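You operate a simulated robot arm through the tools that you are given. There is no shell and no other tool. Be economical: measure what you need, move in short steps, check, and stop when the job is done.

You are at the controls of a simulated robot arm. One attempt, no reset.

TASK
Put the leaf stencil on the top of the canvas board at the hall end. Fetch the yellow-banded tumbler and stand it on the top of the canvas board by the wheel lane. Take the dark dish on the top of the kiln-side table and put it away on the shelf under the decorating bench. Put the glossy blue block on the top of the canvas board by the wheel lane. Take the yellow-topped stopper on the top of the canvas board at the hall end and put it away on the shelf under the packing bench. Put the flat brown board on the white notepad. Shut the jig-side flap. Do these in any order. Set down upright: yellow-banded tumbler, glossy blue block, yellow-topped stopper.

It is judged by the outcome, as a careful person would: the job done as asked, and still so three seconds after it is handed in. It fails if anything else is knocked over, pushed out of place, dropped, spilled or broken. A push-on lid holds only when it is set on centred and level and pressed home; a screw cap is set on level and turned clockwise until tight.

THE ROBOT
A 7-joint arm with a fingered hand on a trunk, on a base that drives. Base frame: it is fixed to the floor where the robot stands at the start and does not move with it; the origin is under the middle of the robot, x ahead of it, y to its left, z up; the surface under the hand at the start is at about z = 0.75. Readings come in m, degrees, newtons and seconds.
With the tool pointing down near the work surface it reaches from about 0.2 to 0.64 m from the robot's upright axis, wherever it stands. Its first joint turns from -115.0 to 115.0 degrees. Places, roughly: dark dish (20x20x4 cm) [0.9, -0.6, 0.8]; flat brown board (10x8x2 cm) [2.2, -0.3, 0.8]; glossy blue block (5x5x8 cm) [1.5, -0.8, 0.8]; jig-side flap [-2, 4.3, 1]; leaf stencil (9x10x5 cm) [0.5, 0.1, 0.8]; notepad (15x20x2 cm) [2, -0.2, 0.8]; shelf under the decorating bench [-1.2, 0.8, 0.4]; shelf under the packing bench [-1.5, 4.5, 0.4]; top of the canvas board at the hall end [1.7, -0.6, 0.8]; top of the canvas board by the wheel lane [2, 0.2, 0.8]; yellow-banded tumbler [0.75, -0.75, 0.75]; yellow-topped stopper (4x4x5 cm) [1.9, -0.7, 0.8]. Payload 3.1 kg.
Tool frame: the origin (TCP) lies between the finger pads and is the grasp point; the fingertips stand 0.022 m ahead of it; z points along the fingers, y is the line along which they close. The gripper opens to 0.112 m. The gripper's body begins 0.06 m behind the TCP. The gripper is a hand of 3 fingers: y runs from the thumb to the fingers, the wrist lies at [0, 0, -0.218] in the tool frame, and closing takes about 1.5 s.
Orientation is told as [roll, pitch, yaw] about the base's x, y, z axes, in that order, counted from this pose: with the fingers straight down and closing along the base's y, the tool's x points along the base's -x, its y along +y and its z along -z.

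THE INTERFACE
- The arm moves only by the tool arm_command. Its argument "plan" is a list of rows, each an object of numbers (a shift or turn left out is 0, a gripper value left out holds the last): "tx", "ty", "tz": the shift along the base's x, y, z in m; "ax", "ay", "az": the turn, a rotation vector about the base's x, y, z in degrees. In form: [{"tx": .., "ty": .., "tz": .., "ax": .., "ay": .., "az": ..}, ...]. A call has 1 to 8 rows; each row is the pose to reach, as a shift and turn from the pose commanded when the call began. "grip" is the closure, from 0 (fully open) to 1 (shut), set as the call begins (left out, the last holds). A row lasts 0.2 s, in which the tool goes at most 0.05 m and 8.6 degrees; a call with a longer step from one row to the next is refused whole, and so is a gripper value outside its range. A pose out of reach is approached as far as the arm can. The call stops where the force on the tool passes 40 N (or 10 N more than at its start, if that is more) or the arm is blocked; 0.2 s more then pass. Each finger travels about 0.108 m/s and halts on what it meets, pressing with about 30 N; the grip force reading is that of the motor and also rises with nothing between the fingers. The clock runs only during rows and for 0.2 s after the last one: add rows that repeat a pose to give the fingers time. The reply holds the time, the measured pose of the TCP, the force on the tool along the base axes, the opening and the grip force, in the units named above and with some noise, with the torque about the TCP (base axes, N m) and any sound that the robot's microphone picked up.
- Cameras (640 x 400 px; columns grow to the right, rows downward): "scene" is now at [0.0159, 0.1496, 1.562]; the picture's right is [-0.06, -1.00, 0.00], its down [-0.79, 0.05, -0.61] and it looks along [0.61, -0.04, -0.79] (base axes); focal length 274 px, centre (320, 200). "wrist" rides on the gripper at [0.066, 0.003, -0.08] in the tool frame; the picture's right is [-0.05, 1.00, 0.00], its down [-0.77, -0.04, -0.64] and it looks along [-0.64, -0.03, 0.77] (tool axes); focal length 275 px, centre (320, 200). There is no depth. A picture from a camera that has moved, and an enlarged one, comes with that camera's place and axes in the base frame and with its lens.
- camera(camera): a new picture of that camera. It takes no simulated time.
- move_column(by): slides the trunk up (or, below 0, down) by that many m; the arm and the scene camera ride with it, the base frame stays. It gives what a move gives, with no picture.
- roll_base(legs): drives the robot by 1 to 6 legs, each [ahead, left, turn to the left] in m, m and degrees, along the robot's own axes; the way and the turn of a leg run together, so that a leg with both is an arc; at most 1.5 m and 180 degrees a leg. The arm and the cameras ride along, it lands a little off, and it stops where it bumps. It gives what a move gives.
- finger_targets(finger1, finger2, thumb_bend): sets how far each is bent, from 0 (flat) to 1 (curled in); at 0.3 the hand is open as for a grip, at 0.7 the pads meet at the TCP. One left out holds its place. A second passes; each finger stops where it meets its share of the squeeze, and holds until it gets a number again. A gripper value or a shape takes the hand back. It gives what a move gives, with no picture; readings hold the bend of each and the force on the fingers (four entries, about 0 where the hand has none), thumb and palm.
- hand_shape(shape): the hand has 3 fingers and takes this shape, open, in about a second: jaw (thumb against the fingers, like two jaws); tri (thumb and two fingers); tip (a fingertip pinch); poke (one finger out to press); point (the index stretched); flat (the hand flat); cup (the hand cupped); fist (a fist). The gripper value then closes the fingers along that shape, each until it touches; the sizes above hold for jaw. It gives what a move gives, with no picture.
- pan_tilt(pan, tilt): turns the head with the scene camera to pan (to the left, within 155 degrees either way) and tilt (down, from -29 to 69), counted from straight ahead of the robot. It gives what a move gives.
- close_up(camera, box): a new picture of the part [left, top, right, bottom] of that camera's present view, enlarged. It takes no simulated time.
- finish_job(): hands the job in; it is judged then, once.

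Go step by step. Nothing tells you exact positions but the pictures and the camera data: compare them with the known pose of the tool, close in by small moves and look again before you grip or let go. The budget is 196 turns and 166 pictures, counting those below and the enlarged ones. Unless the task says otherwise, let go and move clear before handing in, and close with one line.

The tools are called as a command line: name --argument value ..., lists and objects as JSON in quotes. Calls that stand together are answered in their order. arm_command: Moves the arm, as the interface text tells. Its arguments: {"type":"object","properties":{"plan":{"type":"array","items":{"type":"object","properties":{"tx":{"type":"number"},"ty":{"type":"number"},"tz":{"type":"number"},"ax":{"type":"number"},"ay":{"type":"number"},"az":{"type":"number"}}}},"grip":{"type":"number"}},"required":["plan"]} The other tools are called the same way: move_column (by) slides the trunk up or down; hand_shape (shape) gives the hand a shape; finger_targets (finger1, finger2, thumb_bend) moves the fingers one by one; roll_base (legs) drives the base; pan_tilt (pan, tilt) turns the head that bears the scene camera; camera (camera) takes a picture; close_up (camera, box) takes an enlarged picture of a part of a camera's view; finish_job () hands the job in.

At the start:

```text
time_s: 0.0
ee_pos: [0.4639, 0.2001, 0.9836]
orientation: [0.0, 0.0, 0.0]
contact_force: [-0.3, 0.0, -0.4]
moment: [0.0, 0.03, -0.02]
gripper_width: 0.1118
gripper_force: 0.0
shape: jaw
bend: [0.3, 0.3, 0.3]
finger forces: [0.1, 0.0, 0.0, 0.0, 0.1, 0.0]
trunk travel left (down, up): [-0.7, 0.29]
robot x, y, heading: [0.0012, -0.001, -0.1]
head pan, tilt: [-3.4, 52.1]
```

scene: 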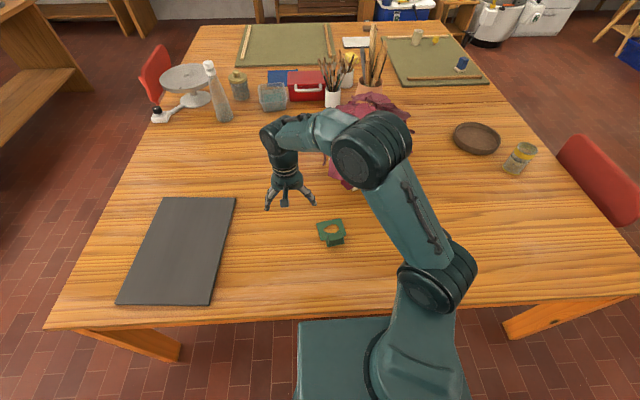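
wrist: 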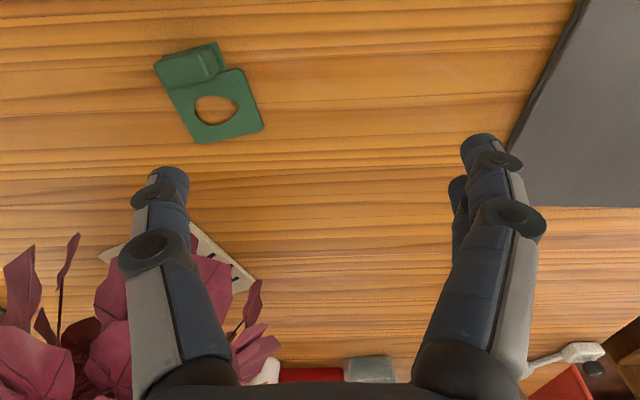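

I see the big table with the stencil close by, and the canvas boards at the far end. I'll look closer at the stencil and at the far area before I move.

close_up --camera "scene" --box '[220, 0, 500, 175]'

close_up --camera "wrist" --box '[130, 20, 290, 160]'

close_up --camera "scene" --box '[290, 200, 370, 250]'

```text
2.29 times, centred on (360, 88) of scene
camera zoom: at [0.0159, 0.1496, 1.562], right [-0.06, -1.0, 0.0], down [-0.79, 0.05, -0.61], along [0.61, -0.04, -0.79], focal length 626 px, centre (229, 457)
```

zoom: 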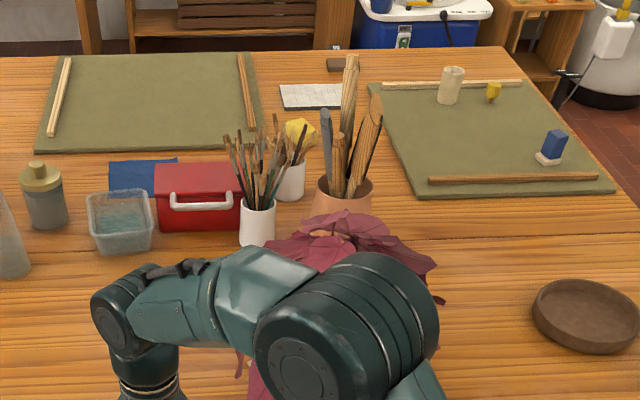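

```text
2.86 times, centred on (210, 90) of wrist
camera zoom: at [0.3983, 0.2036, 1.0649], right [0.05, 1.0, 0.0], down [0.77, -0.04, 0.64], along [0.64, -0.03, -0.77], focal length 786 px, centre (634, 514)
```

zoom: 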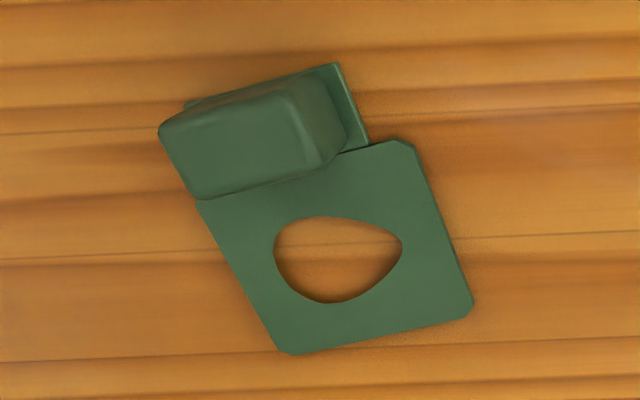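

```text
8.00 times, centred on (330, 225) of scene
camera zoom: at [0.0159, 0.1496, 1.562], right [-0.06, -1.0, 0.0], down [-0.79, 0.05, -0.61], along [0.61, -0.04, -0.79], focal length 2192 px, centre (240, 0)
```

zoom: 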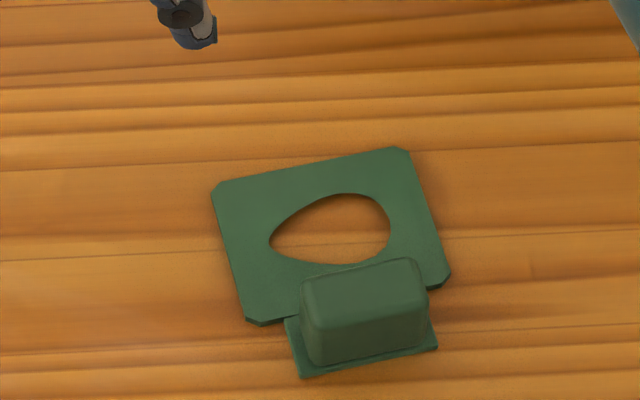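

The stencil has an upright handle, about 6 cm long and 2.5 cm thick, centred near (0.455, 0.072) with its top at about z=0.80. I'll turn the hand so it closes across the handle and come in from above.

arm_command --plan '[{"az": -8.5, "ty": -0.02}, {"az": -17, "ty": -0.04}, {"az": -25.5, "ty": -0.06}, {"az": -34, "ty": -0.08}, {"az": -42.5, "ty": -0.1}, {"az": -51, "ty": -0.12}, {"az": -59.5, "ty": -0.128, "tz": -0.02, "tx": -0.005}, {"az": -68, "ty": -0.128, "tz": -0.05, "tx": -0.009}]' --grip 0

arm_command --plan '[{"az": -6}, {"az": -11.3, "tz": -0.02}, {"az": -11.3, "tz": -0.06}]'

camera --camera "wrist"

camera --camera "scene"

```text
time_s: 1.8
ee_pos: [0.4562, 0.075, 0.9335]
orientation: [0.0, 0.0, -68.2]
contact_force: [-0.1, 0.9, 0.1]
moment: [0.0, -0.02, 0.0]
gripper_width: 0.1118
gripper_force: 0.1
shape: jaw
bend: [0.3, 0.3, 0.3]
finger forces: [0.1, 0.0, 0.0, 0.0, 0.0, 0.0]
trunk travel left (down, up): [-0.7, 0.29]
robot x, y, heading: [-0.0032, -0.0027, 0.0]
head pan, tilt: [-3.4, 52.1]
```

```text
time_s: 2.6
ee_pos: [0.457, 0.0728, 0.8724]
orientation: [-0.1, 0.0, -79.4]
contact_force: [-0.4, -0.7, 0.6]
moment: [0.04, 0.02, -0.01]
gripper_width: 0.1119
gripper_force: 0.0
shape: jaw
bend: [0.3, 0.3, 0.3]
finger forces: [0.1, 0.0, 0.1, 0.0, 0.0, 0.0]
trunk travel left (down, up): [-0.7, 0.29]
robot x, y, heading: [-0.0017, 0.0015, -0.3]
head pan, tilt: [-3.4, 52.1]
```

```text
160 pictures are left
camera wrist: at [0.4486, 0.1378, 0.9546], right [0.99, 0.14, 0.0], down [0.11, -0.76, 0.64], along [0.09, -0.63, -0.77], focal length 275 px, centre (320, 200)
```

wrist: 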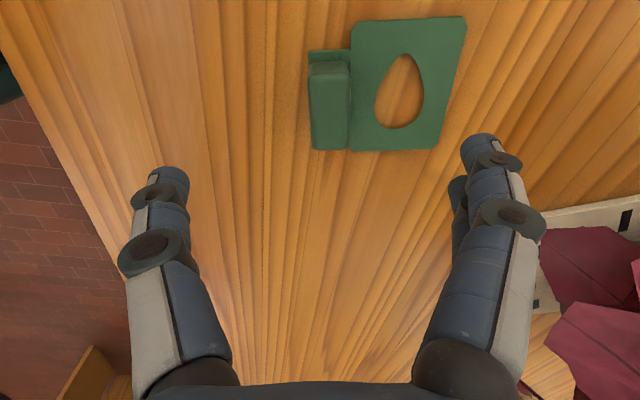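

```text
159 pictures are left
camera scene: at [0.0173, 0.1503, 1.5619], right [-0.06, -1.0, 0.0], down [-0.79, 0.05, -0.61], along [0.61, -0.04, -0.79], focal length 274 px, centre (320, 200)
```

scene: 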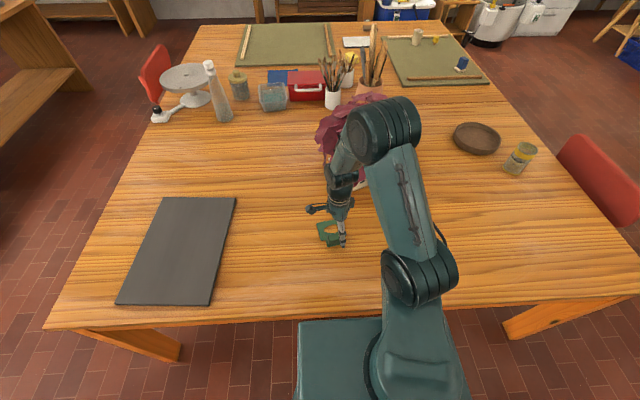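

The handle sits between the fingers, near (0.461, 0.077). I'll go down to it and close.

arm_command --plan '[{"tz": -0.03, "tx": 0.003, "ty": 0.003}, {"tz": -0.06, "tx": 0.003, "ty": 0.003}, {"tz": -0.09, "tx": 0.003, "ty": 0.003}]'

arm_command --plan '[{}, {}, {}, {}, {}, {}, {}]' --grip 1

camera --camera "wrist"

```text
time_s: 3.4
ee_pos: [0.4584, 0.0768, 0.7848]
orientation: [0.0, 0.0, -79.3]
contact_force: [0.3, 0.3, -0.1]
moment: [0.03, 0.01, 0.01]
gripper_width: 0.1119
gripper_force: 0.0
shape: jaw
bend: [0.3, 0.3, 0.3]
finger forces: [0.0, 0.0, 0.1, 0.1, 0.0, 0.0]
trunk travel left (down, up): [-0.7, 0.29]
robot x, y, heading: [-0.0021, 0.0013, -0.2]
head pan, tilt: [-3.4, 52.1]
```

```text
time_s: 5.0
ee_pos: [0.4579, 0.0771, 0.7843]
orientation: [-0.1, 0.0, -79.3]
contact_force: [-0.2, 0.2, 0.2]
moment: [-0.01, 0.03, -0.01]
gripper_width: 0.02
gripper_force: 29.9
shape: jaw
bend: [0.73, 0.73, 0.7]
finger forces: [13.5, 13.6, 0.0, 0.0, 27.2, 0.1]
trunk travel left (down, up): [-0.7, 0.29]
robot x, y, heading: [0.0005, 0.0004, -0.0]
head pan, tilt: [-3.4, 52.1]
```

```text
158 pictures are left
camera wrist: at [0.45, 0.1421, 0.8666], right [0.99, 0.14, 0.0], down [0.11, -0.76, 0.64], along [0.09, -0.63, -0.77], focal length 275 px, centre (320, 200)
```

wrist: 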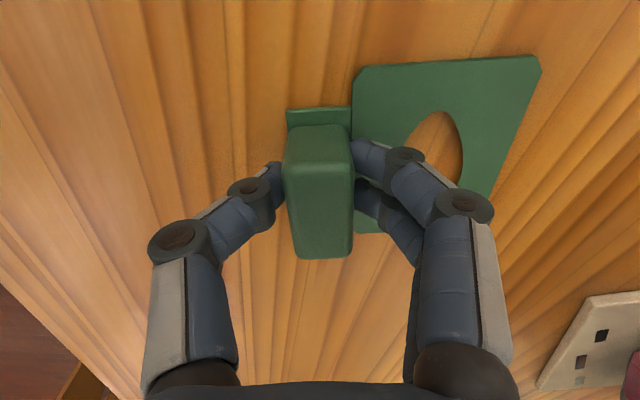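

The stencil is gripped with 27 N. I'll lift it clear, then look around the room for driving.

arm_command --plan '[{"tz": 0.03}, {"tz": 0.07}, {"tz": 0.11}, {"tz": 0.15}, {"tz": 0.19}, {"tz": 0.22, "tx": -0.03}, {"tz": 0.25, "tx": -0.07}, {"tz": 0.25, "tx": -0.1}]'

pan_tilt --pan -60 --tilt 40

camera --camera "scene"

pan_tilt --pan -10 --tilt 20

camera --camera "scene"

pan_tilt --pan 70 --tilt 30

camera --camera "scene"

pan_tilt --pan 140 --tilt 30

camera --camera "scene"

```text
time_s: 6.8
ee_pos: [0.3538, 0.0776, 1.0359]
orientation: [-0.1, 0.0, -79.4]
contact_force: [0.1, -0.1, -0.8]
moment: [0.0, 0.02, -0.01]
gripper_width: 0.0196
gripper_force: 30.1
shape: jaw
bend: [0.73, 0.73, 0.7]
finger forces: [13.7, 13.6, 0.0, 0.0, 27.3, 0.0]
trunk travel left (down, up): [-0.7, 0.29]
robot x, y, heading: [0.0026, -0.0035, 0.1]
head pan, tilt: [-3.4, 52.1]
```

```text
time_s: 8.1
ee_pos: [0.3563, 0.0791, 1.0362]
orientation: [0.0, 0.0, -79.3]
contact_force: [-0.5, 0.4, -0.8]
moment: [0.01, -0.01, 0.04]
gripper_width: 0.0198
gripper_force: 30.4
shape: jaw
bend: [0.73, 0.73, 0.7]
finger forces: [13.7, 13.6, 0.0, 0.0, 27.1, 0.0]
trunk travel left (down, up): [-0.7, 0.29]
robot x, y, heading: [0.0004, -0.0004, -0.2]
head pan, tilt: [-60.0, 40.0]
```

```text
157 pictures are left
camera scene: at [-0.0164, 0.0805, 1.5789], right [-0.87, -0.5, 0.0], down [-0.32, 0.56, -0.77], along [0.38, -0.66, -0.64], focal length 274 px, centre (320, 200)
```

scene: 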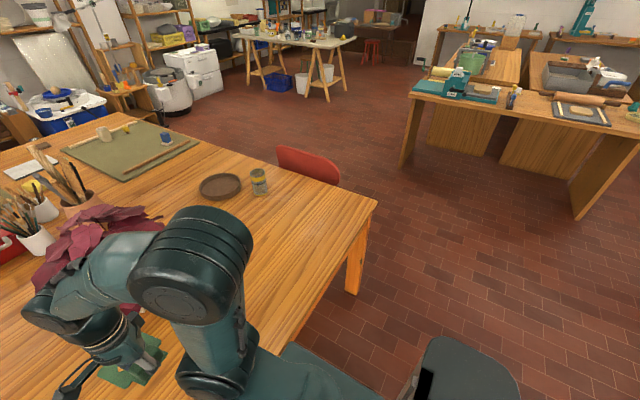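

```text
time_s: 9.2
ee_pos: [0.3559, 0.0781, 1.0363]
orientation: [0.0, -0.1, -79.3]
contact_force: [-0.2, 0.0, 0.5]
moment: [-0.01, -0.04, 0.01]
gripper_width: 0.02
gripper_force: 29.8
shape: jaw
bend: [0.73, 0.73, 0.7]
finger forces: [13.7, 13.6, 0.0, 0.0, 27.3, 0.1]
trunk travel left (down, up): [-0.7, 0.29]
robot x, y, heading: [0.0013, -0.0002, -0.2]
head pan, tilt: [-10.0, 20.0]
```

```text
156 pictures are left
camera scene: at [0.0328, 0.1378, 1.6103], right [-0.17, -0.98, 0.0], down [-0.34, 0.06, -0.94], along [0.93, -0.16, -0.34], focal length 274 px, centre (320, 200)
```

scene: 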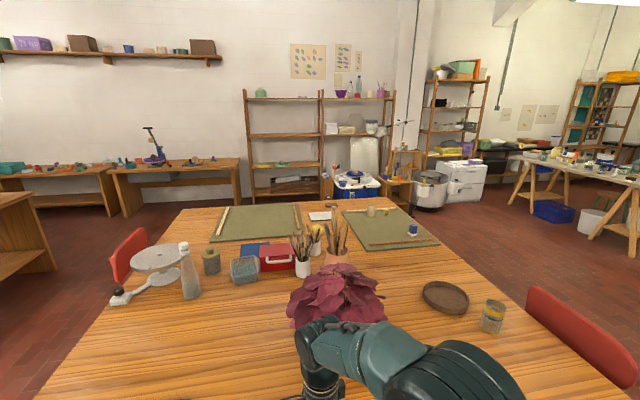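

```text
time_s: 10.8
ee_pos: [0.355, 0.0783, 1.0355]
orientation: [0.0, 0.0, -79.2]
contact_force: [0.8, 0.3, -0.9]
moment: [0.03, 0.03, 0.01]
gripper_width: 0.0201
gripper_force: 30.1
shape: jaw
bend: [0.73, 0.73, 0.7]
finger forces: [13.6, 13.6, 0.0, 0.0, 27.2, 0.0]
trunk travel left (down, up): [-0.7, 0.29]
robot x, y, heading: [-0.001, 0.0012, 0.1]
head pan, tilt: [70.0, 30.0]
```

```text
155 pictures are left
camera scene: at [-0.0279, 0.2391, 1.5943], right [0.94, -0.34, 0.0], down [-0.17, -0.47, -0.87], along [0.3, 0.81, -0.5], focal length 274 px, centre (320, 200)
```

scene: 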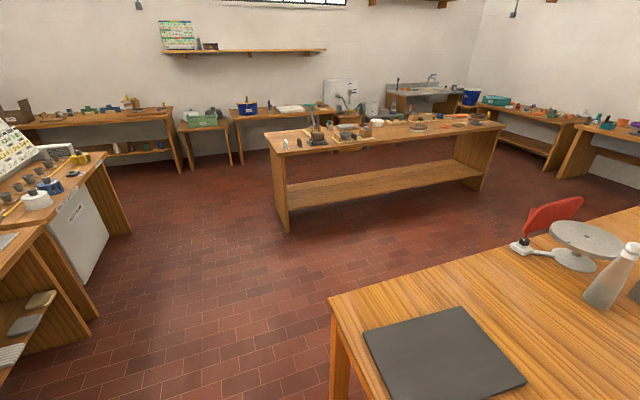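

```text
time_s: 12.2
ee_pos: [0.356, 0.0784, 1.0351]
orientation: [0.0, 0.1, -79.2]
contact_force: [0.4, -0.2, -0.8]
moment: [0.01, -0.01, 0.01]
gripper_width: 0.0198
gripper_force: 30.2
shape: jaw
bend: [0.73, 0.73, 0.7]
finger forces: [13.6, 13.7, 0.0, 0.0, 27.2, 0.0]
trunk travel left (down, up): [-0.7, 0.29]
robot x, y, heading: [-0.0019, -0.0014, 0.1]
head pan, tilt: [140.0, 30.0]
```

```text
154 pictures are left
camera scene: at [-0.1282, 0.2124, 1.5943], right [0.64, 0.77, 0.0], down [0.38, -0.32, -0.87], along [-0.66, 0.56, -0.5], focal length 274 px, centre (320, 200)
```

scene: 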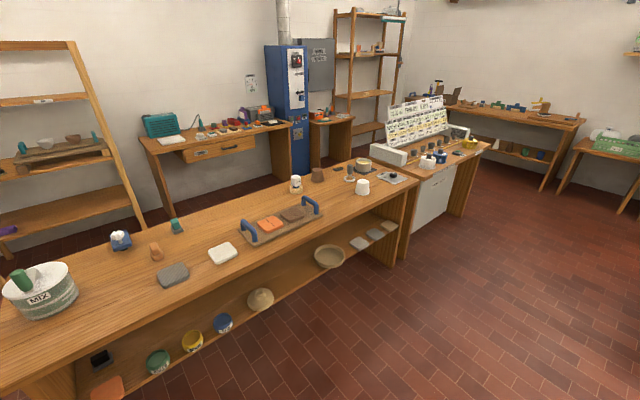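

The stencil is held. The right aisle is clear apart from a red chair near (0.75, -1.1). I'll back off a little, go round on the right and stop beside the hall-end canvas board.

roll_base --legs '[[-0.2, 0, 0], [0, -1.5, 0], [0, -0.25, 0], [1.5, 0, 0], [0.3, 0, 90]]'

pan_tilt --pan 0 --tilt 45

camera --camera "scene"

pan_tilt --pan 60 --tilt 45

camera --camera "scene"

```text
time_s: 33.1
ee_pos: [1.4082, -1.2439, 1.0355]
orientation: [0.0, -0.1, 8.6]
contact_force: [-0.1, 0.8, -1.2]
moment: [-0.02, -0.01, 0.01]
gripper_width: 0.0198
gripper_force: 29.5
shape: jaw
bend: [0.73, 0.73, 0.7]
finger forces: [13.5, 13.5, 0.0, 0.0, 26.7, 0.0]
trunk travel left (down, up): [-0.7, 0.29]
robot x, y, heading: [1.4733, -1.6039, 87.7]
head pan, tilt: [140.0, 30.0]
cut short: leg 5
```

```text
time_s: 35.4
ee_pos: [1.4086, -1.245, 1.0349]
orientation: [0.0, 0.0, 8.6]
contact_force: [-0.1, 0.2, -0.7]
moment: [0.01, -0.01, 0.02]
gripper_width: 0.0199
gripper_force: 29.9
shape: jaw
bend: [0.73, 0.73, 0.7]
finger forces: [13.4, 13.3, 0.0, 0.1, 26.9, 0.1]
trunk travel left (down, up): [-0.7, 0.29]
robot x, y, heading: [1.4756, -1.6026, 87.9]
head pan, tilt: [0.0, 45.0]
```

```text
153 pictures are left
camera scene: at [1.3221, -1.5743, 1.5717], right [1.0, -0.04, 0.0], down [-0.03, -0.71, -0.71], along [0.03, 0.71, -0.71], focal length 274 px, centre (320, 200)
```

scene: 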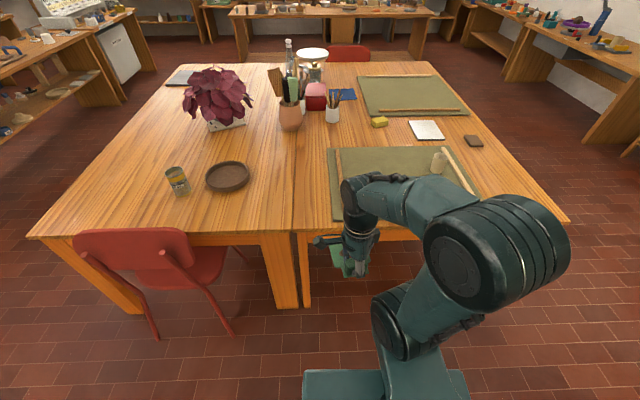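

```text
time_s: 36.6
ee_pos: [1.4091, -1.2443, 1.036]
orientation: [0.0, 0.0, 8.6]
contact_force: [-0.2, -0.3, 0.1]
moment: [0.02, 0.0, 0.02]
gripper_width: 0.0196
gripper_force: 30.2
shape: jaw
bend: [0.73, 0.73, 0.7]
finger forces: [13.5, 13.5, 0.0, 0.0, 26.8, 0.0]
trunk travel left (down, up): [-0.7, 0.29]
robot x, y, heading: [1.4728, -1.6043, 87.9]
head pan, tilt: [60.0, 45.0]
```

```text
152 pictures are left
camera scene: at [1.2503, -1.6122, 1.5717], right [0.53, 0.85, 0.0], down [0.6, -0.38, -0.71], along [-0.6, 0.38, -0.71], focal length 274 px, centre (320, 200)
```

scene: 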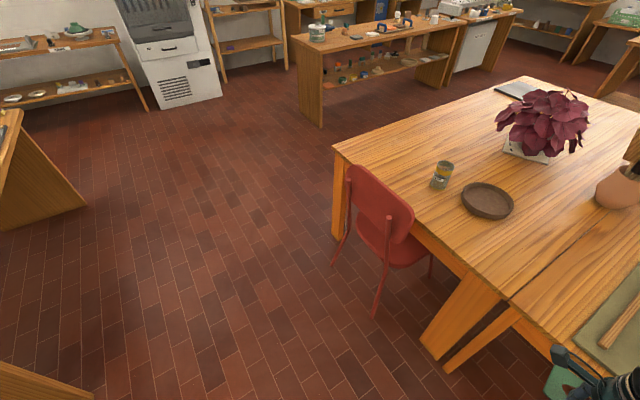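

I'm at the right side, facing the table. I'll move in by the hall-end board and look at what stands on it.

roll_base --legs '[[0.0, -0.2, 2], [0.38, 0, 0]]'

pan_tilt --pan -5 --tilt 50

camera --camera "scene"

camera --camera "wrist"

```text
time_s: 40.3
ee_pos: [1.5947, -0.8645, 1.0349]
orientation: [0.0, 0.0, 11.4]
contact_force: [-0.2, 0.1, -1.5]
moment: [-0.01, 0.03, 0.03]
gripper_width: 0.0195
gripper_force: 29.6
shape: jaw
bend: [0.73, 0.73, 0.7]
finger forces: [13.4, 13.3, 0.0, 0.0, 26.9, 0.0]
trunk travel left (down, up): [-0.7, 0.29]
robot x, y, heading: [1.6757, -1.2158, 91.0]
head pan, tilt: [60.0, 45.0]
```

```text
time_s: 41.7
ee_pos: [1.596, -0.8652, 1.034]
orientation: [0.0, 0.0, 11.4]
contact_force: [0.5, 0.0, 0.1]
moment: [-0.01, 0.01, 0.02]
gripper_width: 0.0198
gripper_force: 30.0
shape: jaw
bend: [0.73, 0.73, 0.7]
finger forces: [13.4, 13.3, 0.1, 0.0, 26.8, 0.0]
trunk travel left (down, up): [-0.7, 0.29]
robot x, y, heading: [1.677, -1.2194, 90.8]
head pan, tilt: [-5.0, 50.0]
```

```text
151 pictures are left
camera scene: at [1.5319, -1.2018, 1.5648], right [1.0, -0.07, 0.0], down [-0.06, -0.76, -0.64], along [0.05, 0.64, -0.77], focal length 274 px, centre (320, 200)
```

scene: 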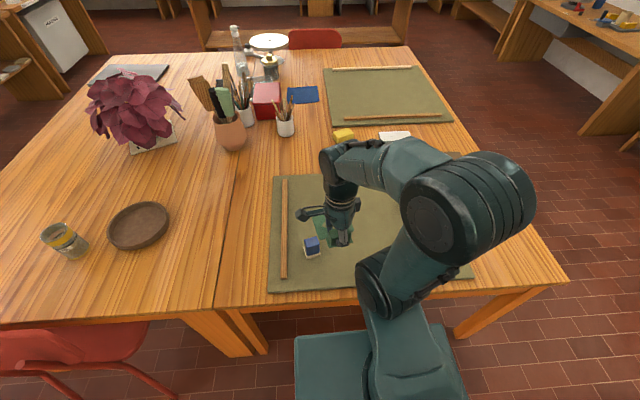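

```text
150 pictures are left
camera wrist: at [1.531, -0.8741, 1.1162], right [-0.15, 0.99, 0.0], down [0.76, 0.12, 0.64], along [0.63, 0.1, -0.77], focal length 275 px, centre (320, 200)
```

wrist: 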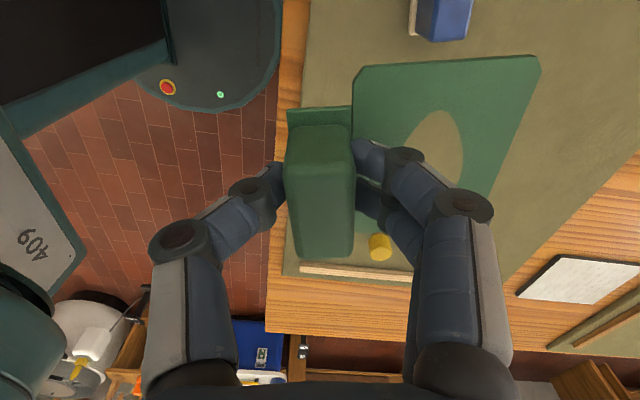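

The board spans about x 1.41–2.03, y -0.87 to -0.38, with the block at (1.54, -0.76) and the stopper and a cream cup near x=1.9. I'll bring the stencil over the clear middle of the board and lower it.

arm_command --plan '[{"tx": 0.02, "ty": 0.04}, {"tx": 0.04, "ty": 0.08}, {"tx": 0.06, "ty": 0.12}, {"tx": 0.075, "ty": 0.16}, {"tx": 0.084, "ty": 0.2, "tz": -0.02}, {"tx": 0.084, "ty": 0.205, "tz": -0.07}, {"tx": 0.084, "ty": 0.205, "tz": -0.12}, {"tx": 0.084, "ty": 0.205, "tz": -0.165}]'

camera --camera "wrist"

camera --camera "scene"

```text
refused: row 6 steps farther than a row can; nothing moved
```

```text
149 pictures are left
camera wrist: at [1.531, -0.8741, 1.1162], right [-0.15, 0.99, 0.0], down [0.76, 0.12, 0.64], along [0.63, 0.1, -0.77], focal length 275 px, centre (320, 200)
```

wrist: 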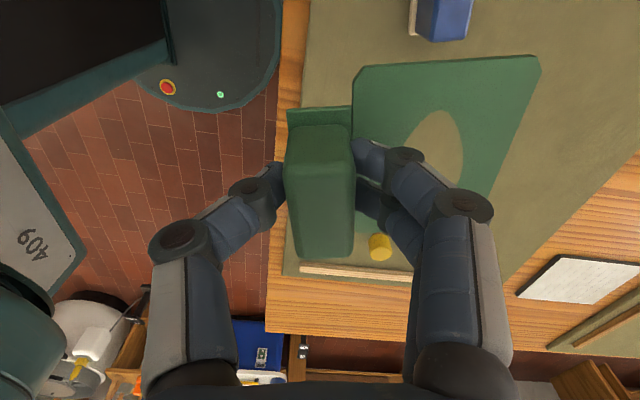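

```text
148 pictures are left
camera scene: at [1.5319, -1.2018, 1.5648], right [1.0, -0.07, 0.0], down [-0.06, -0.76, -0.64], along [0.05, 0.64, -0.77], focal length 274 px, centre (320, 200)
```

scene: 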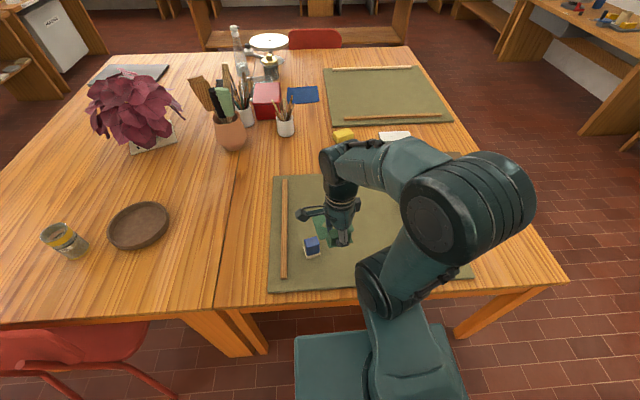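

One step was slightly too long, so I'll do the same move with shorter steps.

arm_command --plan '[{"tx": 0.02, "ty": 0.04}, {"tx": 0.04, "ty": 0.08}, {"tx": 0.06, "ty": 0.12}, {"tx": 0.075, "ty": 0.16}, {"tx": 0.084, "ty": 0.2, "tz": -0.02}, {"tx": 0.084, "ty": 0.205, "tz": -0.065}, {"tx": 0.084, "ty": 0.205, "tz": -0.11}, {"tx": 0.084, "ty": 0.205, "tz": -0.155}]'

camera --camera "wrist"

camera --camera "scene"

```text
time_s: 43.5
ee_pos: [1.6812, -0.6559, 0.8799]
orientation: [0.0, 0.0, 11.3]
contact_force: [-0.3, 0.2, -0.6]
moment: [-0.03, 0.0, 0.03]
gripper_width: 0.0201
gripper_force: 29.3
shape: jaw
bend: [0.73, 0.73, 0.7]
finger forces: [13.4, 13.5, 0.1, 0.1, 26.9, 0.1]
trunk travel left (down, up): [-0.7, 0.29]
robot x, y, heading: [1.6775, -1.2174, 90.5]
head pan, tilt: [-5.0, 50.0]
```

```text
147 pictures are left
camera wrist: at [1.6165, -0.6669, 0.9606], right [-0.15, 0.99, 0.0], down [0.76, 0.12, 0.64], along [0.63, 0.1, -0.77], focal length 275 px, centre (320, 200)
```

wrist: 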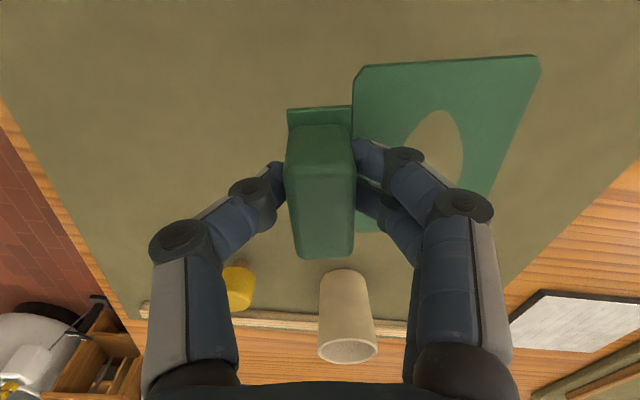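

```text
146 pictures are left
camera scene: at [1.532, -1.2007, 1.5648], right [1.0, -0.08, 0.0], down [-0.06, -0.76, -0.64], along [0.05, 0.64, -0.77], focal length 274 px, centre (320, 200)
```

scene: 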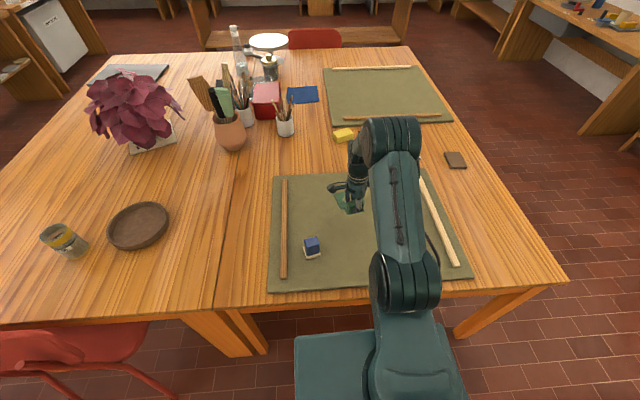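

The spot below is clear, and the cup and stopper are well away. I'll lower it gently.

arm_command --plan '[{"tz": -0.03}, {"tz": -0.055}, {"tz": -0.065}, {"tz": -0.072}]'

close_up --camera "scene" --box '[300, 160, 400, 222]'

```text
time_s: 44.5
ee_pos: [1.6799, -0.6584, 0.8068]
orientation: [0.0, 0.0, 11.4]
contact_force: [0.3, 0.6, -0.8]
moment: [-0.02, 0.01, -0.02]
gripper_width: 0.0199
gripper_force: 29.9
shape: jaw
bend: [0.73, 0.73, 0.7]
finger forces: [13.4, 13.4, 0.1, 0.0, 26.8, 0.0]
trunk travel left (down, up): [-0.7, 0.29]
robot x, y, heading: [1.6755, -1.2209, 90.8]
head pan, tilt: [-5.0, 50.0]
```

```text
6.40 times, centred on (350, 191) of scene
camera zoom: at [1.5321, -1.2015, 1.5648], right [1.0, -0.08, 0.0], down [-0.06, -0.76, -0.64], along [0.05, 0.64, -0.77], focal length 1753 px, centre (128, 258)
```

zoom: 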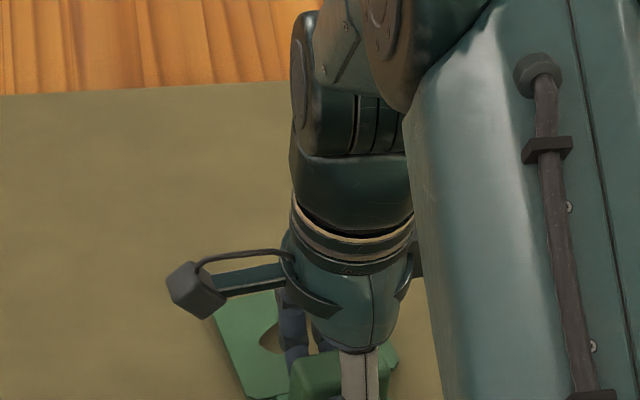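

arm_command --plan '[{"tz": -0.004}, {"tz": -0.008}]'

arm_command --plan '[{"tz": -0.003}, {"tz": -0.005}]'

```text
time_s: 45.1
ee_pos: [1.6799, -0.6597, 0.7986]
orientation: [0.0, 0.0, 11.4]
contact_force: [-0.2, 0.2, 0.4]
moment: [0.07, 0.01, 0.0]
gripper_width: 0.0199
gripper_force: 30.1
shape: jaw
bend: [0.73, 0.73, 0.7]
finger forces: [13.6, 13.8, 0.1, 0.0, 27.2, 0.0]
trunk travel left (down, up): [-0.7, 0.29]
robot x, y, heading: [1.6787, -1.2213, 90.6]
head pan, tilt: [-5.0, 50.0]
```

```text
time_s: 45.7
ee_pos: [1.6796, -0.659, 0.7975]
orientation: [0.4, -0.1, 11.4]
contact_force: [1.4, 1.1, 26.2]
moment: [0.03, -0.01, -0.01]
gripper_width: 0.0207
gripper_force: 29.9
shape: jaw
bend: [0.73, 0.73, 0.71]
finger forces: [17.2, 17.3, 0.0, 0.0, 34.1, 0.0]
trunk travel left (down, up): [-0.7, 0.29]
robot x, y, heading: [1.6731, -1.2174, 90.7]
head pan, tilt: [-5.0, 50.0]
```

It's in contact with the board at TCP z≈0.798, so the board top is about z=0.763. I'll back up 4 mm, let go and rise.

arm_command --plan '[{"tz": 0.004}, {"tz": 0.004}]'

arm_command --plan '[{}, {}, {}, {}, {}]' --grip 0

arm_command --plan '[{"tz": 0.04}, {"tz": 0.08}, {"tz": 0.12}, {"tz": 0.16}, {"tz": 0.2}, {"tz": 0.2, "tx": -0.02, "ty": -0.03}]'

camera --camera "wrist"

```text
time_s: 46.3
ee_pos: [1.6801, -0.6587, 0.7991]
orientation: [0.0, 0.0, 11.4]
contact_force: [1.0, 0.0, 6.4]
moment: [0.1, 0.0, -0.01]
gripper_width: 0.0203
gripper_force: 30.5
shape: jaw
bend: [0.73, 0.73, 0.71]
finger forces: [15.9, 15.8, 0.1, 0.0, 31.9, 0.1]
trunk travel left (down, up): [-0.7, 0.29]
robot x, y, heading: [1.6751, -1.2175, 90.8]
head pan, tilt: [-5.0, 50.0]
```

```text
time_s: 47.5
ee_pos: [1.6795, -0.6579, 0.7991]
orientation: [0.0, 0.0, 11.4]
contact_force: [-0.5, -0.7, -0.6]
moment: [0.02, -0.01, 0.02]
gripper_width: 0.1121
gripper_force: 0.1
shape: jaw
bend: [0.3, 0.3, 0.3]
finger forces: [0.0, 0.1, 0.0, 0.0, 0.1, 0.1]
trunk travel left (down, up): [-0.7, 0.29]
robot x, y, heading: [1.6818, -1.2156, 90.9]
head pan, tilt: [-5.0, 50.0]
```

```text
time_s: 48.9
ee_pos: [1.6613, -0.6902, 0.9993]
orientation: [0.0, 0.0, 11.3]
contact_force: [0.3, -0.1, 0.4]
moment: [0.0, -0.02, -0.03]
gripper_width: 0.1121
gripper_force: 0.0
shape: jaw
bend: [0.3, 0.3, 0.3]
finger forces: [0.0, 0.0, 0.1, 0.0, 0.0, 0.0]
trunk travel left (down, up): [-0.7, 0.29]
robot x, y, heading: [1.6777, -1.2242, 90.7]
head pan, tilt: [-5.0, 50.0]
```

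```text
144 pictures are left
camera wrist: at [1.5973, -0.7005, 1.0806], right [-0.15, 0.99, 0.0], down [0.76, 0.12, 0.64], along [0.63, 0.1, -0.77], focal length 275 px, centre (320, 200)
```

wrist: 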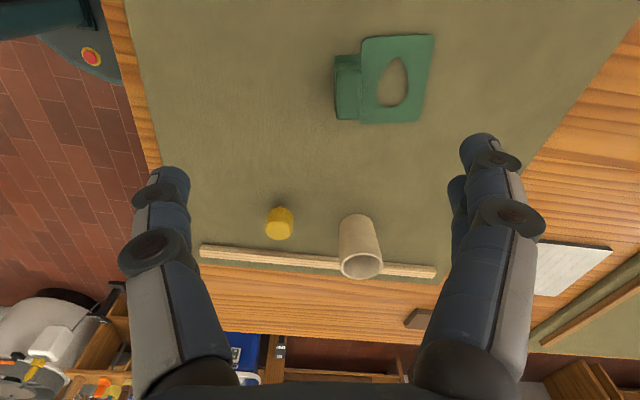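

The stencil is on the board. Next is the blue block, so I'll take a close look at it.

close_up --camera "scene" --box '[272, 220, 352, 270]'

arm_command --plan '[{"tx": -0.04, "ty": -0.025}, {"tx": -0.08, "ty": -0.05}, {"tx": -0.12, "ty": -0.07}]'

camera --camera "wrist"

```text
8.00 times, centred on (312, 245) of scene
camera zoom: at [1.5309, -1.2033, 1.5647], right [1.0, -0.07, 0.0], down [-0.06, -0.76, -0.64], along [0.05, 0.64, -0.77], focal length 2192 px, centre (384, -160)
```

zoom: 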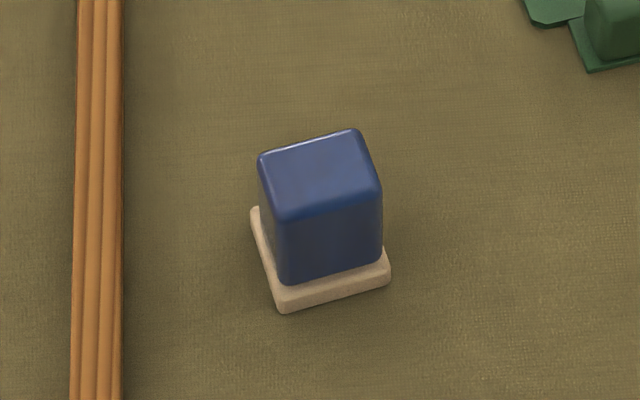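

```text
time_s: 49.7
ee_pos: [1.5383, -0.7612, 1.0007]
orientation: [0.0, -0.1, 11.4]
contact_force: [0.1, -0.3, 0.7]
moment: [0.04, -0.04, 0.0]
gripper_width: 0.1121
gripper_force: 0.0
shape: jaw
bend: [0.3, 0.3, 0.3]
finger forces: [0.0, 0.0, 0.1, 0.0, 0.0, 0.0]
trunk travel left (down, up): [-0.7, 0.29]
robot x, y, heading: [1.6791, -1.2208, 90.9]
head pan, tilt: [-5.0, 50.0]
```

```text
142 pictures are left
camera wrist: at [1.4748, -0.7713, 1.0818], right [-0.15, 0.99, 0.0], down [0.76, 0.12, 0.64], along [0.63, 0.1, -0.77], focal length 275 px, centre (320, 200)
```

wrist: 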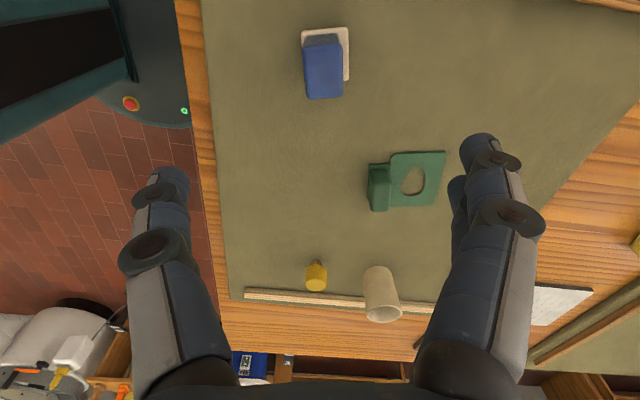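

The block is centred near (1.539, -0.759), turned about 12° and so lined up with the hand. I'll go down to TCP z≈0.81.

arm_command --plan '[{"tz": -0.045, "az": 1}, {"tz": -0.09, "az": 1}, {"tz": -0.135, "az": 1}, {"tz": -0.17, "az": 1}, {"tz": -0.19, "az": 1}]'

camera --camera "wrist"

```text
time_s: 50.9
ee_pos: [1.5388, -0.7587, 0.8076]
orientation: [0.0, 0.0, 12.4]
contact_force: [0.3, 0.6, 0.0]
moment: [0.04, 0.01, 0.0]
gripper_width: 0.1119
gripper_force: 0.0
shape: jaw
bend: [0.3, 0.3, 0.3]
finger forces: [0.0, 0.0, 0.1, 0.0, 0.1, 0.0]
trunk travel left (down, up): [-0.7, 0.29]
robot x, y, heading: [1.6753, -1.2198, 90.6]
head pan, tilt: [-5.0, 50.0]
```

```text
141 pictures are left
camera wrist: at [1.4742, -0.7702, 0.8881], right [-0.17, 0.99, 0.0], down [0.76, 0.13, 0.64], along [0.63, 0.11, -0.77], focal length 275 px, centre (320, 200)
```

wrist: 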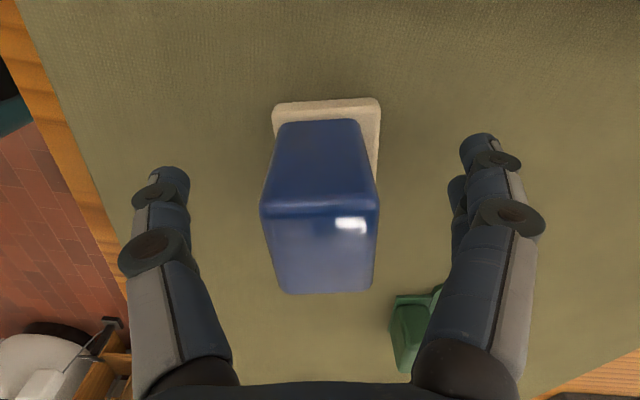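

The block is well inside the jaws, so I'll close and lift.

arm_command --plan '[{}, {}, {}, {}, {}, {}]' --grip 1

arm_command --plan '[{"tz": 0.03}, {"tz": 0.07}, {"tz": 0.11}, {"tz": 0.15}, {"tz": 0.19}, {"tz": 0.23, "ty": -0.02}, {"tz": 0.24, "ty": -0.06}, {"tz": 0.24, "ty": -0.1}]'

camera --camera "wrist"

pan_tilt --pan -60 --tilt 45

camera --camera "scene"

pan_tilt --pan -120 --tilt 45

camera --camera "scene"

```text
time_s: 52.3
ee_pos: [1.5376, -0.7579, 0.8075]
orientation: [0.0, 0.0, 12.5]
contact_force: [-0.2, 0.3, -0.5]
moment: [0.01, -0.01, -0.03]
gripper_width: 0.0278
gripper_force: 30.2
shape: jaw
bend: [0.73, 0.73, 0.7]
finger forces: [13.7, 13.6, 0.0, 0.1, 27.3, 0.0]
trunk travel left (down, up): [-0.7, 0.29]
robot x, y, heading: [1.6783, -1.2198, 91.0]
head pan, tilt: [-5.0, 50.0]
```

```text
time_s: 54.1
ee_pos: [1.5383, -0.8626, 1.0526]
orientation: [0.1, 0.1, 12.4]
contact_force: [-0.3, -0.1, -1.2]
moment: [0.01, 0.01, 0.0]
gripper_width: 0.0275
gripper_force: 29.8
shape: jaw
bend: [0.73, 0.73, 0.7]
finger forces: [13.7, 13.7, 0.0, 0.1, 27.4, 0.1]
trunk travel left (down, up): [-0.7, 0.29]
robot x, y, heading: [1.6804, -1.2131, 90.7]
head pan, tilt: [-5.0, 50.0]
```

```text
140 pictures are left
camera wrist: at [1.475, -0.8741, 1.1335], right [-0.17, 0.99, 0.0], down [0.76, 0.13, 0.64], along [0.63, 0.11, -0.77], focal length 275 px, centre (320, 200)
```

wrist: 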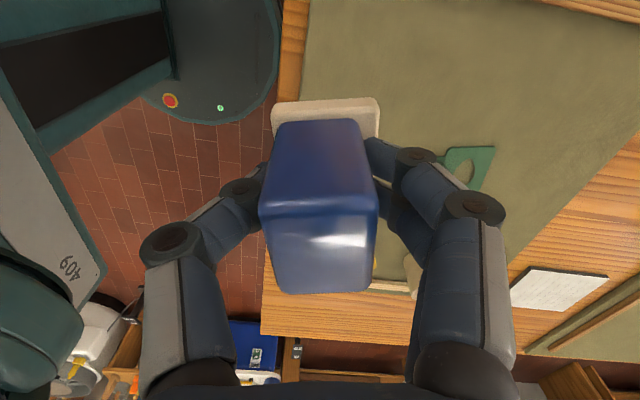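

```text
time_s: 55.3
ee_pos: [1.5394, -0.8605, 1.0517]
orientation: [0.1, 0.0, 12.5]
contact_force: [-0.1, -0.1, -1.0]
moment: [-0.02, 0.02, 0.02]
gripper_width: 0.0277
gripper_force: 29.6
shape: jaw
bend: [0.73, 0.73, 0.7]
finger forces: [13.7, 13.6, 0.0, 0.0, 27.4, 0.0]
trunk travel left (down, up): [-0.7, 0.29]
robot x, y, heading: [1.6762, -1.2185, 91.1]
head pan, tilt: [-60.0, 45.0]
```

```text
139 pictures are left
camera scene: at [1.5961, -1.237, 1.5717], right [0.51, -0.86, 0.0], down [-0.61, -0.36, -0.71], along [0.61, 0.36, -0.71], focal length 274 px, centre (320, 200)
```

scene: 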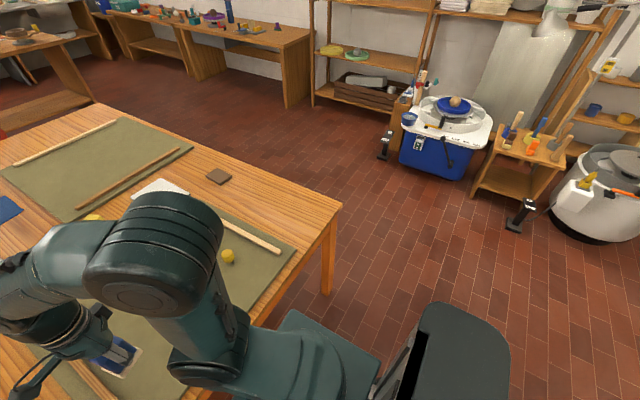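

```text
time_s: 56.6
ee_pos: [1.5387, -0.8598, 1.0512]
orientation: [0.0, 0.1, 12.3]
contact_force: [-0.1, -1.1, -0.5]
moment: [-0.02, 0.02, -0.02]
gripper_width: 0.0278
gripper_force: 29.8
shape: jaw
bend: [0.73, 0.73, 0.7]
finger forces: [13.7, 13.7, 0.0, 0.0, 27.5, 0.0]
trunk travel left (down, up): [-0.7, 0.29]
robot x, y, heading: [1.676, -1.2159, 90.6]
head pan, tilt: [-120.0, 45.0]
```

```text
138 pictures are left
camera scene: at [1.5971, -1.3183, 1.5717], right [-0.49, -0.87, 0.0], down [-0.62, 0.35, -0.71], along [0.62, -0.35, -0.71], focal length 274 px, centre (320, 200)
```

scene: 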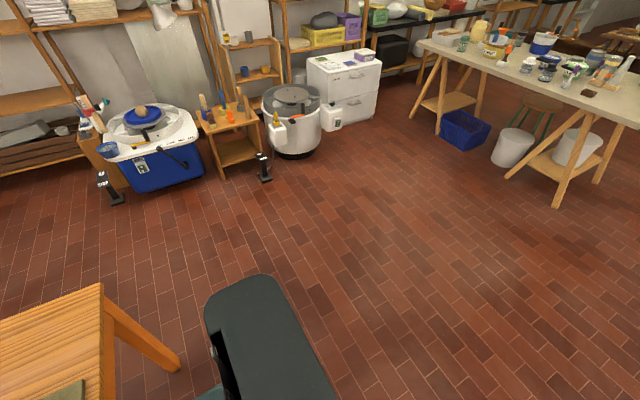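

The block is held. The aisle at the far end is clear as far as the pottery wheel at x≈3.4, so I'll drive round to the far end of the table and face back.

roll_base --legs '[[-0.4, 0, 0], [0, -1.22, 0], [1.5, 0, 0], [0.0, 0, 45], [0, 0, 45]]'

pan_tilt --pan 0 --tilt 45

camera --camera "scene"

```text
time_s: 76.0
ee_pos: [2.5271, -0.2618, 1.0516]
orientation: [0.0, 0.0, 102.0]
contact_force: [-1.3, 1.4, -1.5]
moment: [0.01, -0.01, -0.01]
gripper_width: 0.0276
gripper_force: 30.0
shape: jaw
bend: [0.73, 0.73, 0.7]
finger forces: [13.4, 13.5, 0.1, 0.0, 26.9, 0.0]
trunk travel left (down, up): [-0.7, 0.29]
robot x, y, heading: [2.8855, -0.1243, -179.7]
head pan, tilt: [-120.0, 45.0]
```

```text
time_s: 78.0
ee_pos: [2.5262, -0.2613, 1.0519]
orientation: [0.0, 0.0, 102.0]
contact_force: [0.1, -0.2, -1.0]
moment: [0.01, 0.0, 0.0]
gripper_width: 0.0275
gripper_force: 30.0
shape: jaw
bend: [0.73, 0.73, 0.7]
finger forces: [13.4, 13.5, 0.1, 0.0, 27.0, 0.0]
trunk travel left (down, up): [-0.7, 0.29]
robot x, y, heading: [2.8807, -0.1241, -179.8]
head pan, tilt: [0.0, 45.0]
```

```text
137 pictures are left
camera scene: at [2.8646, -0.2772, 1.5717], right [-0.01, 1.0, 0.0], down [0.71, 0.0, -0.71], along [-0.71, 0.0, -0.71], focal length 274 px, centre (320, 200)
```

scene: 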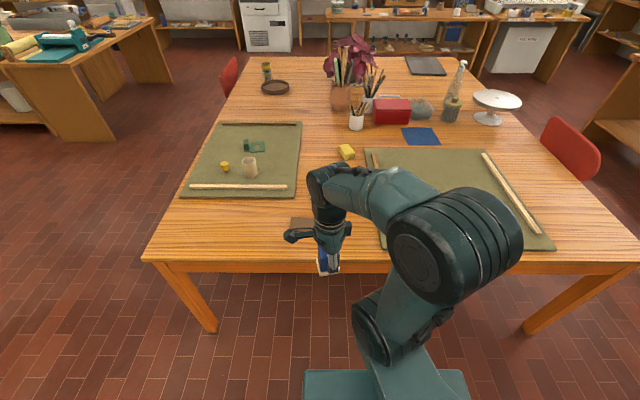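

I'm at the far end facing back. The wheel-lane board spans about x 1.8–2.3, y -0.06 to 0.55. I'll move in close.

roll_base --legs '[[0.3, -0.08, 0]]'

camera --camera "scene"

camera --camera "wrist"

```text
time_s: 80.0
ee_pos: [2.2274, -0.1865, 1.051]
orientation: [0.0, 0.0, 102.4]
contact_force: [0.0, 0.5, -0.4]
moment: [-0.01, 0.02, -0.02]
gripper_width: 0.0275
gripper_force: 29.6
shape: jaw
bend: [0.73, 0.73, 0.7]
finger forces: [13.5, 13.5, 0.0, 0.1, 27.0, 0.0]
trunk travel left (down, up): [-0.7, 0.29]
robot x, y, heading: [2.5869, -0.0517, -179.5]
head pan, tilt: [0.0, 45.0]
```

```text
136 pictures are left
camera scene: at [2.5663, -0.2, 1.5717], right [-0.01, 1.0, 0.0], down [0.71, 0.01, -0.71], along [-0.71, -0.01, -0.71], focal length 274 px, centre (320, 200)
```

scene: 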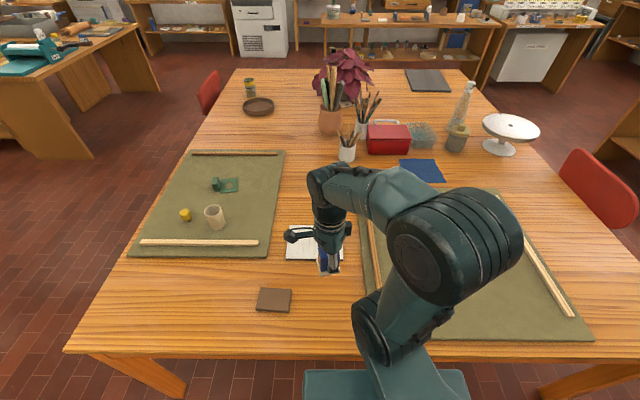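

```text
135 pictures are left
camera wrist: at [2.2399, -0.2517, 1.1327], right [-0.99, -0.17, 0.0], down [-0.13, 0.76, 0.64], along [-0.11, 0.63, -0.77], focal length 275 px, centre (320, 200)
```

wrist: 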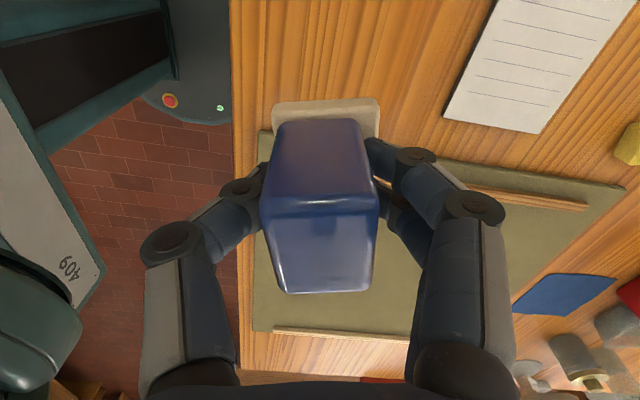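

The notepad is centred near (1.976, -0.225) and the brown board near (2.19, -0.34). I'll take the block to about (2.05, 0.13) on the wheel-lane board.

arm_command --plan '[{"tx": -0.02, "ty": 0.04}, {"tx": -0.04, "ty": 0.08}, {"tx": -0.065, "ty": 0.12}, {"tx": -0.09, "ty": 0.16}, {"tx": -0.11, "ty": 0.2}, {"tx": -0.13, "ty": 0.24}, {"tx": -0.155, "ty": 0.28}, {"tx": -0.177, "ty": 0.3165}]'

arm_command --plan '[{"tz": -0.045}, {"tz": -0.09}, {"tz": -0.135}, {"tz": -0.18}, {"tz": -0.21}]'

camera --camera "wrist"

camera --camera "scene"

```text
time_s: 81.8
ee_pos: [2.0503, 0.133, 1.0479]
orientation: [-0.1, 0.2, 102.3]
contact_force: [0.2, 0.2, -0.4]
moment: [0.01, -0.02, 0.0]
gripper_width: 0.0271
gripper_force: 29.9
shape: jaw
bend: [0.73, 0.73, 0.7]
finger forces: [13.4, 13.5, 0.0, 0.1, 26.9, 0.0]
trunk travel left (down, up): [-0.7, 0.29]
robot x, y, heading: [2.5902, -0.0457, -179.2]
head pan, tilt: [0.0, 45.0]
```

```text
time_s: 83.0
ee_pos: [2.0525, 0.1322, 0.8423]
orientation: [-0.1, 0.1, 102.3]
contact_force: [0.4, 0.4, 0.0]
moment: [-0.01, -0.01, 0.02]
gripper_width: 0.0268
gripper_force: 30.0
shape: jaw
bend: [0.73, 0.73, 0.7]
finger forces: [13.4, 13.4, 0.1, 0.0, 26.8, 0.0]
trunk travel left (down, up): [-0.7, 0.29]
robot x, y, heading: [2.5895, -0.0474, -179.4]
head pan, tilt: [0.0, 45.0]
```

```text
134 pictures are left
camera wrist: at [2.0655, 0.0664, 0.9224], right [-0.99, -0.17, 0.0], down [-0.13, 0.76, 0.64], along [-0.11, 0.63, -0.77], focal length 275 px, centre (320, 200)
```

wrist: 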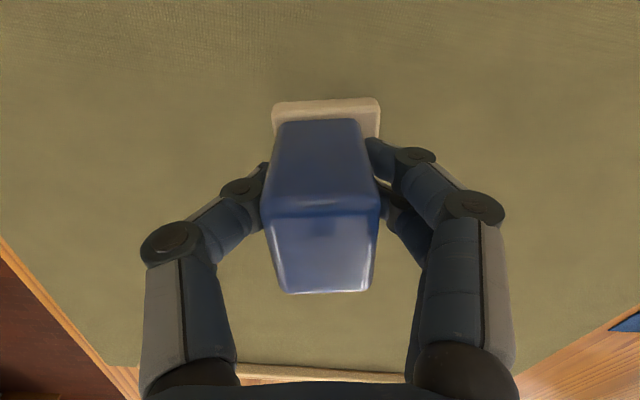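

```text
133 pictures are left
camera scene: at [2.5664, -0.1997, 1.5717], right [-0.01, 1.0, 0.0], down [0.71, 0.01, -0.71], along [-0.71, -0.01, -0.71], focal length 274 px, centre (320, 200)
```

scene: 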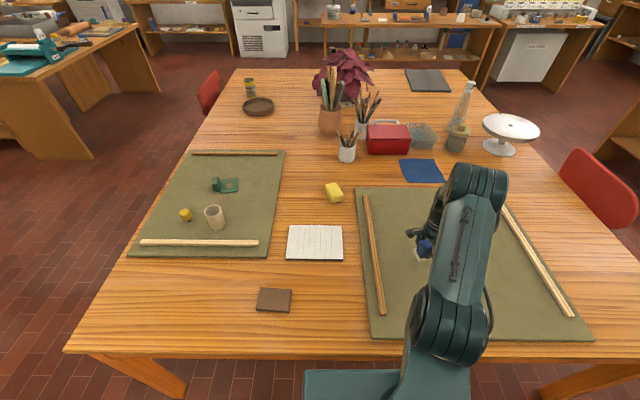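

The spot is clear board. I'll lower the last few centimetres step by step until it touches.

arm_command --plan '[{"tz": -0.02}, {"tz": -0.028}, {"tz": -0.031}]'

arm_command --plan '[{"tz": -0.002}, {"tz": -0.004}]'

```text
time_s: 83.8
ee_pos: [2.055, 0.1312, 0.81]
orientation: [0.0, -0.1, 102.4]
contact_force: [0.3, -0.1, -1.6]
moment: [0.01, 0.01, 0.02]
gripper_width: 0.027
gripper_force: 30.0
shape: jaw
bend: [0.73, 0.73, 0.7]
finger forces: [13.5, 13.4, 0.0, 0.0, 26.8, 0.0]
trunk travel left (down, up): [-0.7, 0.29]
robot x, y, heading: [2.5849, -0.0434, -179.4]
head pan, tilt: [0.0, 45.0]
```

```text
time_s: 84.4
ee_pos: [2.0517, 0.1301, 0.8065]
orientation: [0.0, -0.1, 102.3]
contact_force: [-0.9, 0.6, 0.1]
moment: [-0.04, 0.03, 0.02]
gripper_width: 0.0272
gripper_force: 29.7
shape: jaw
bend: [0.73, 0.73, 0.7]
finger forces: [13.7, 13.6, 0.0, 0.0, 27.2, 0.0]
trunk travel left (down, up): [-0.7, 0.29]
robot x, y, heading: [2.5865, -0.0449, -179.5]
head pan, tilt: [0.0, 45.0]
```

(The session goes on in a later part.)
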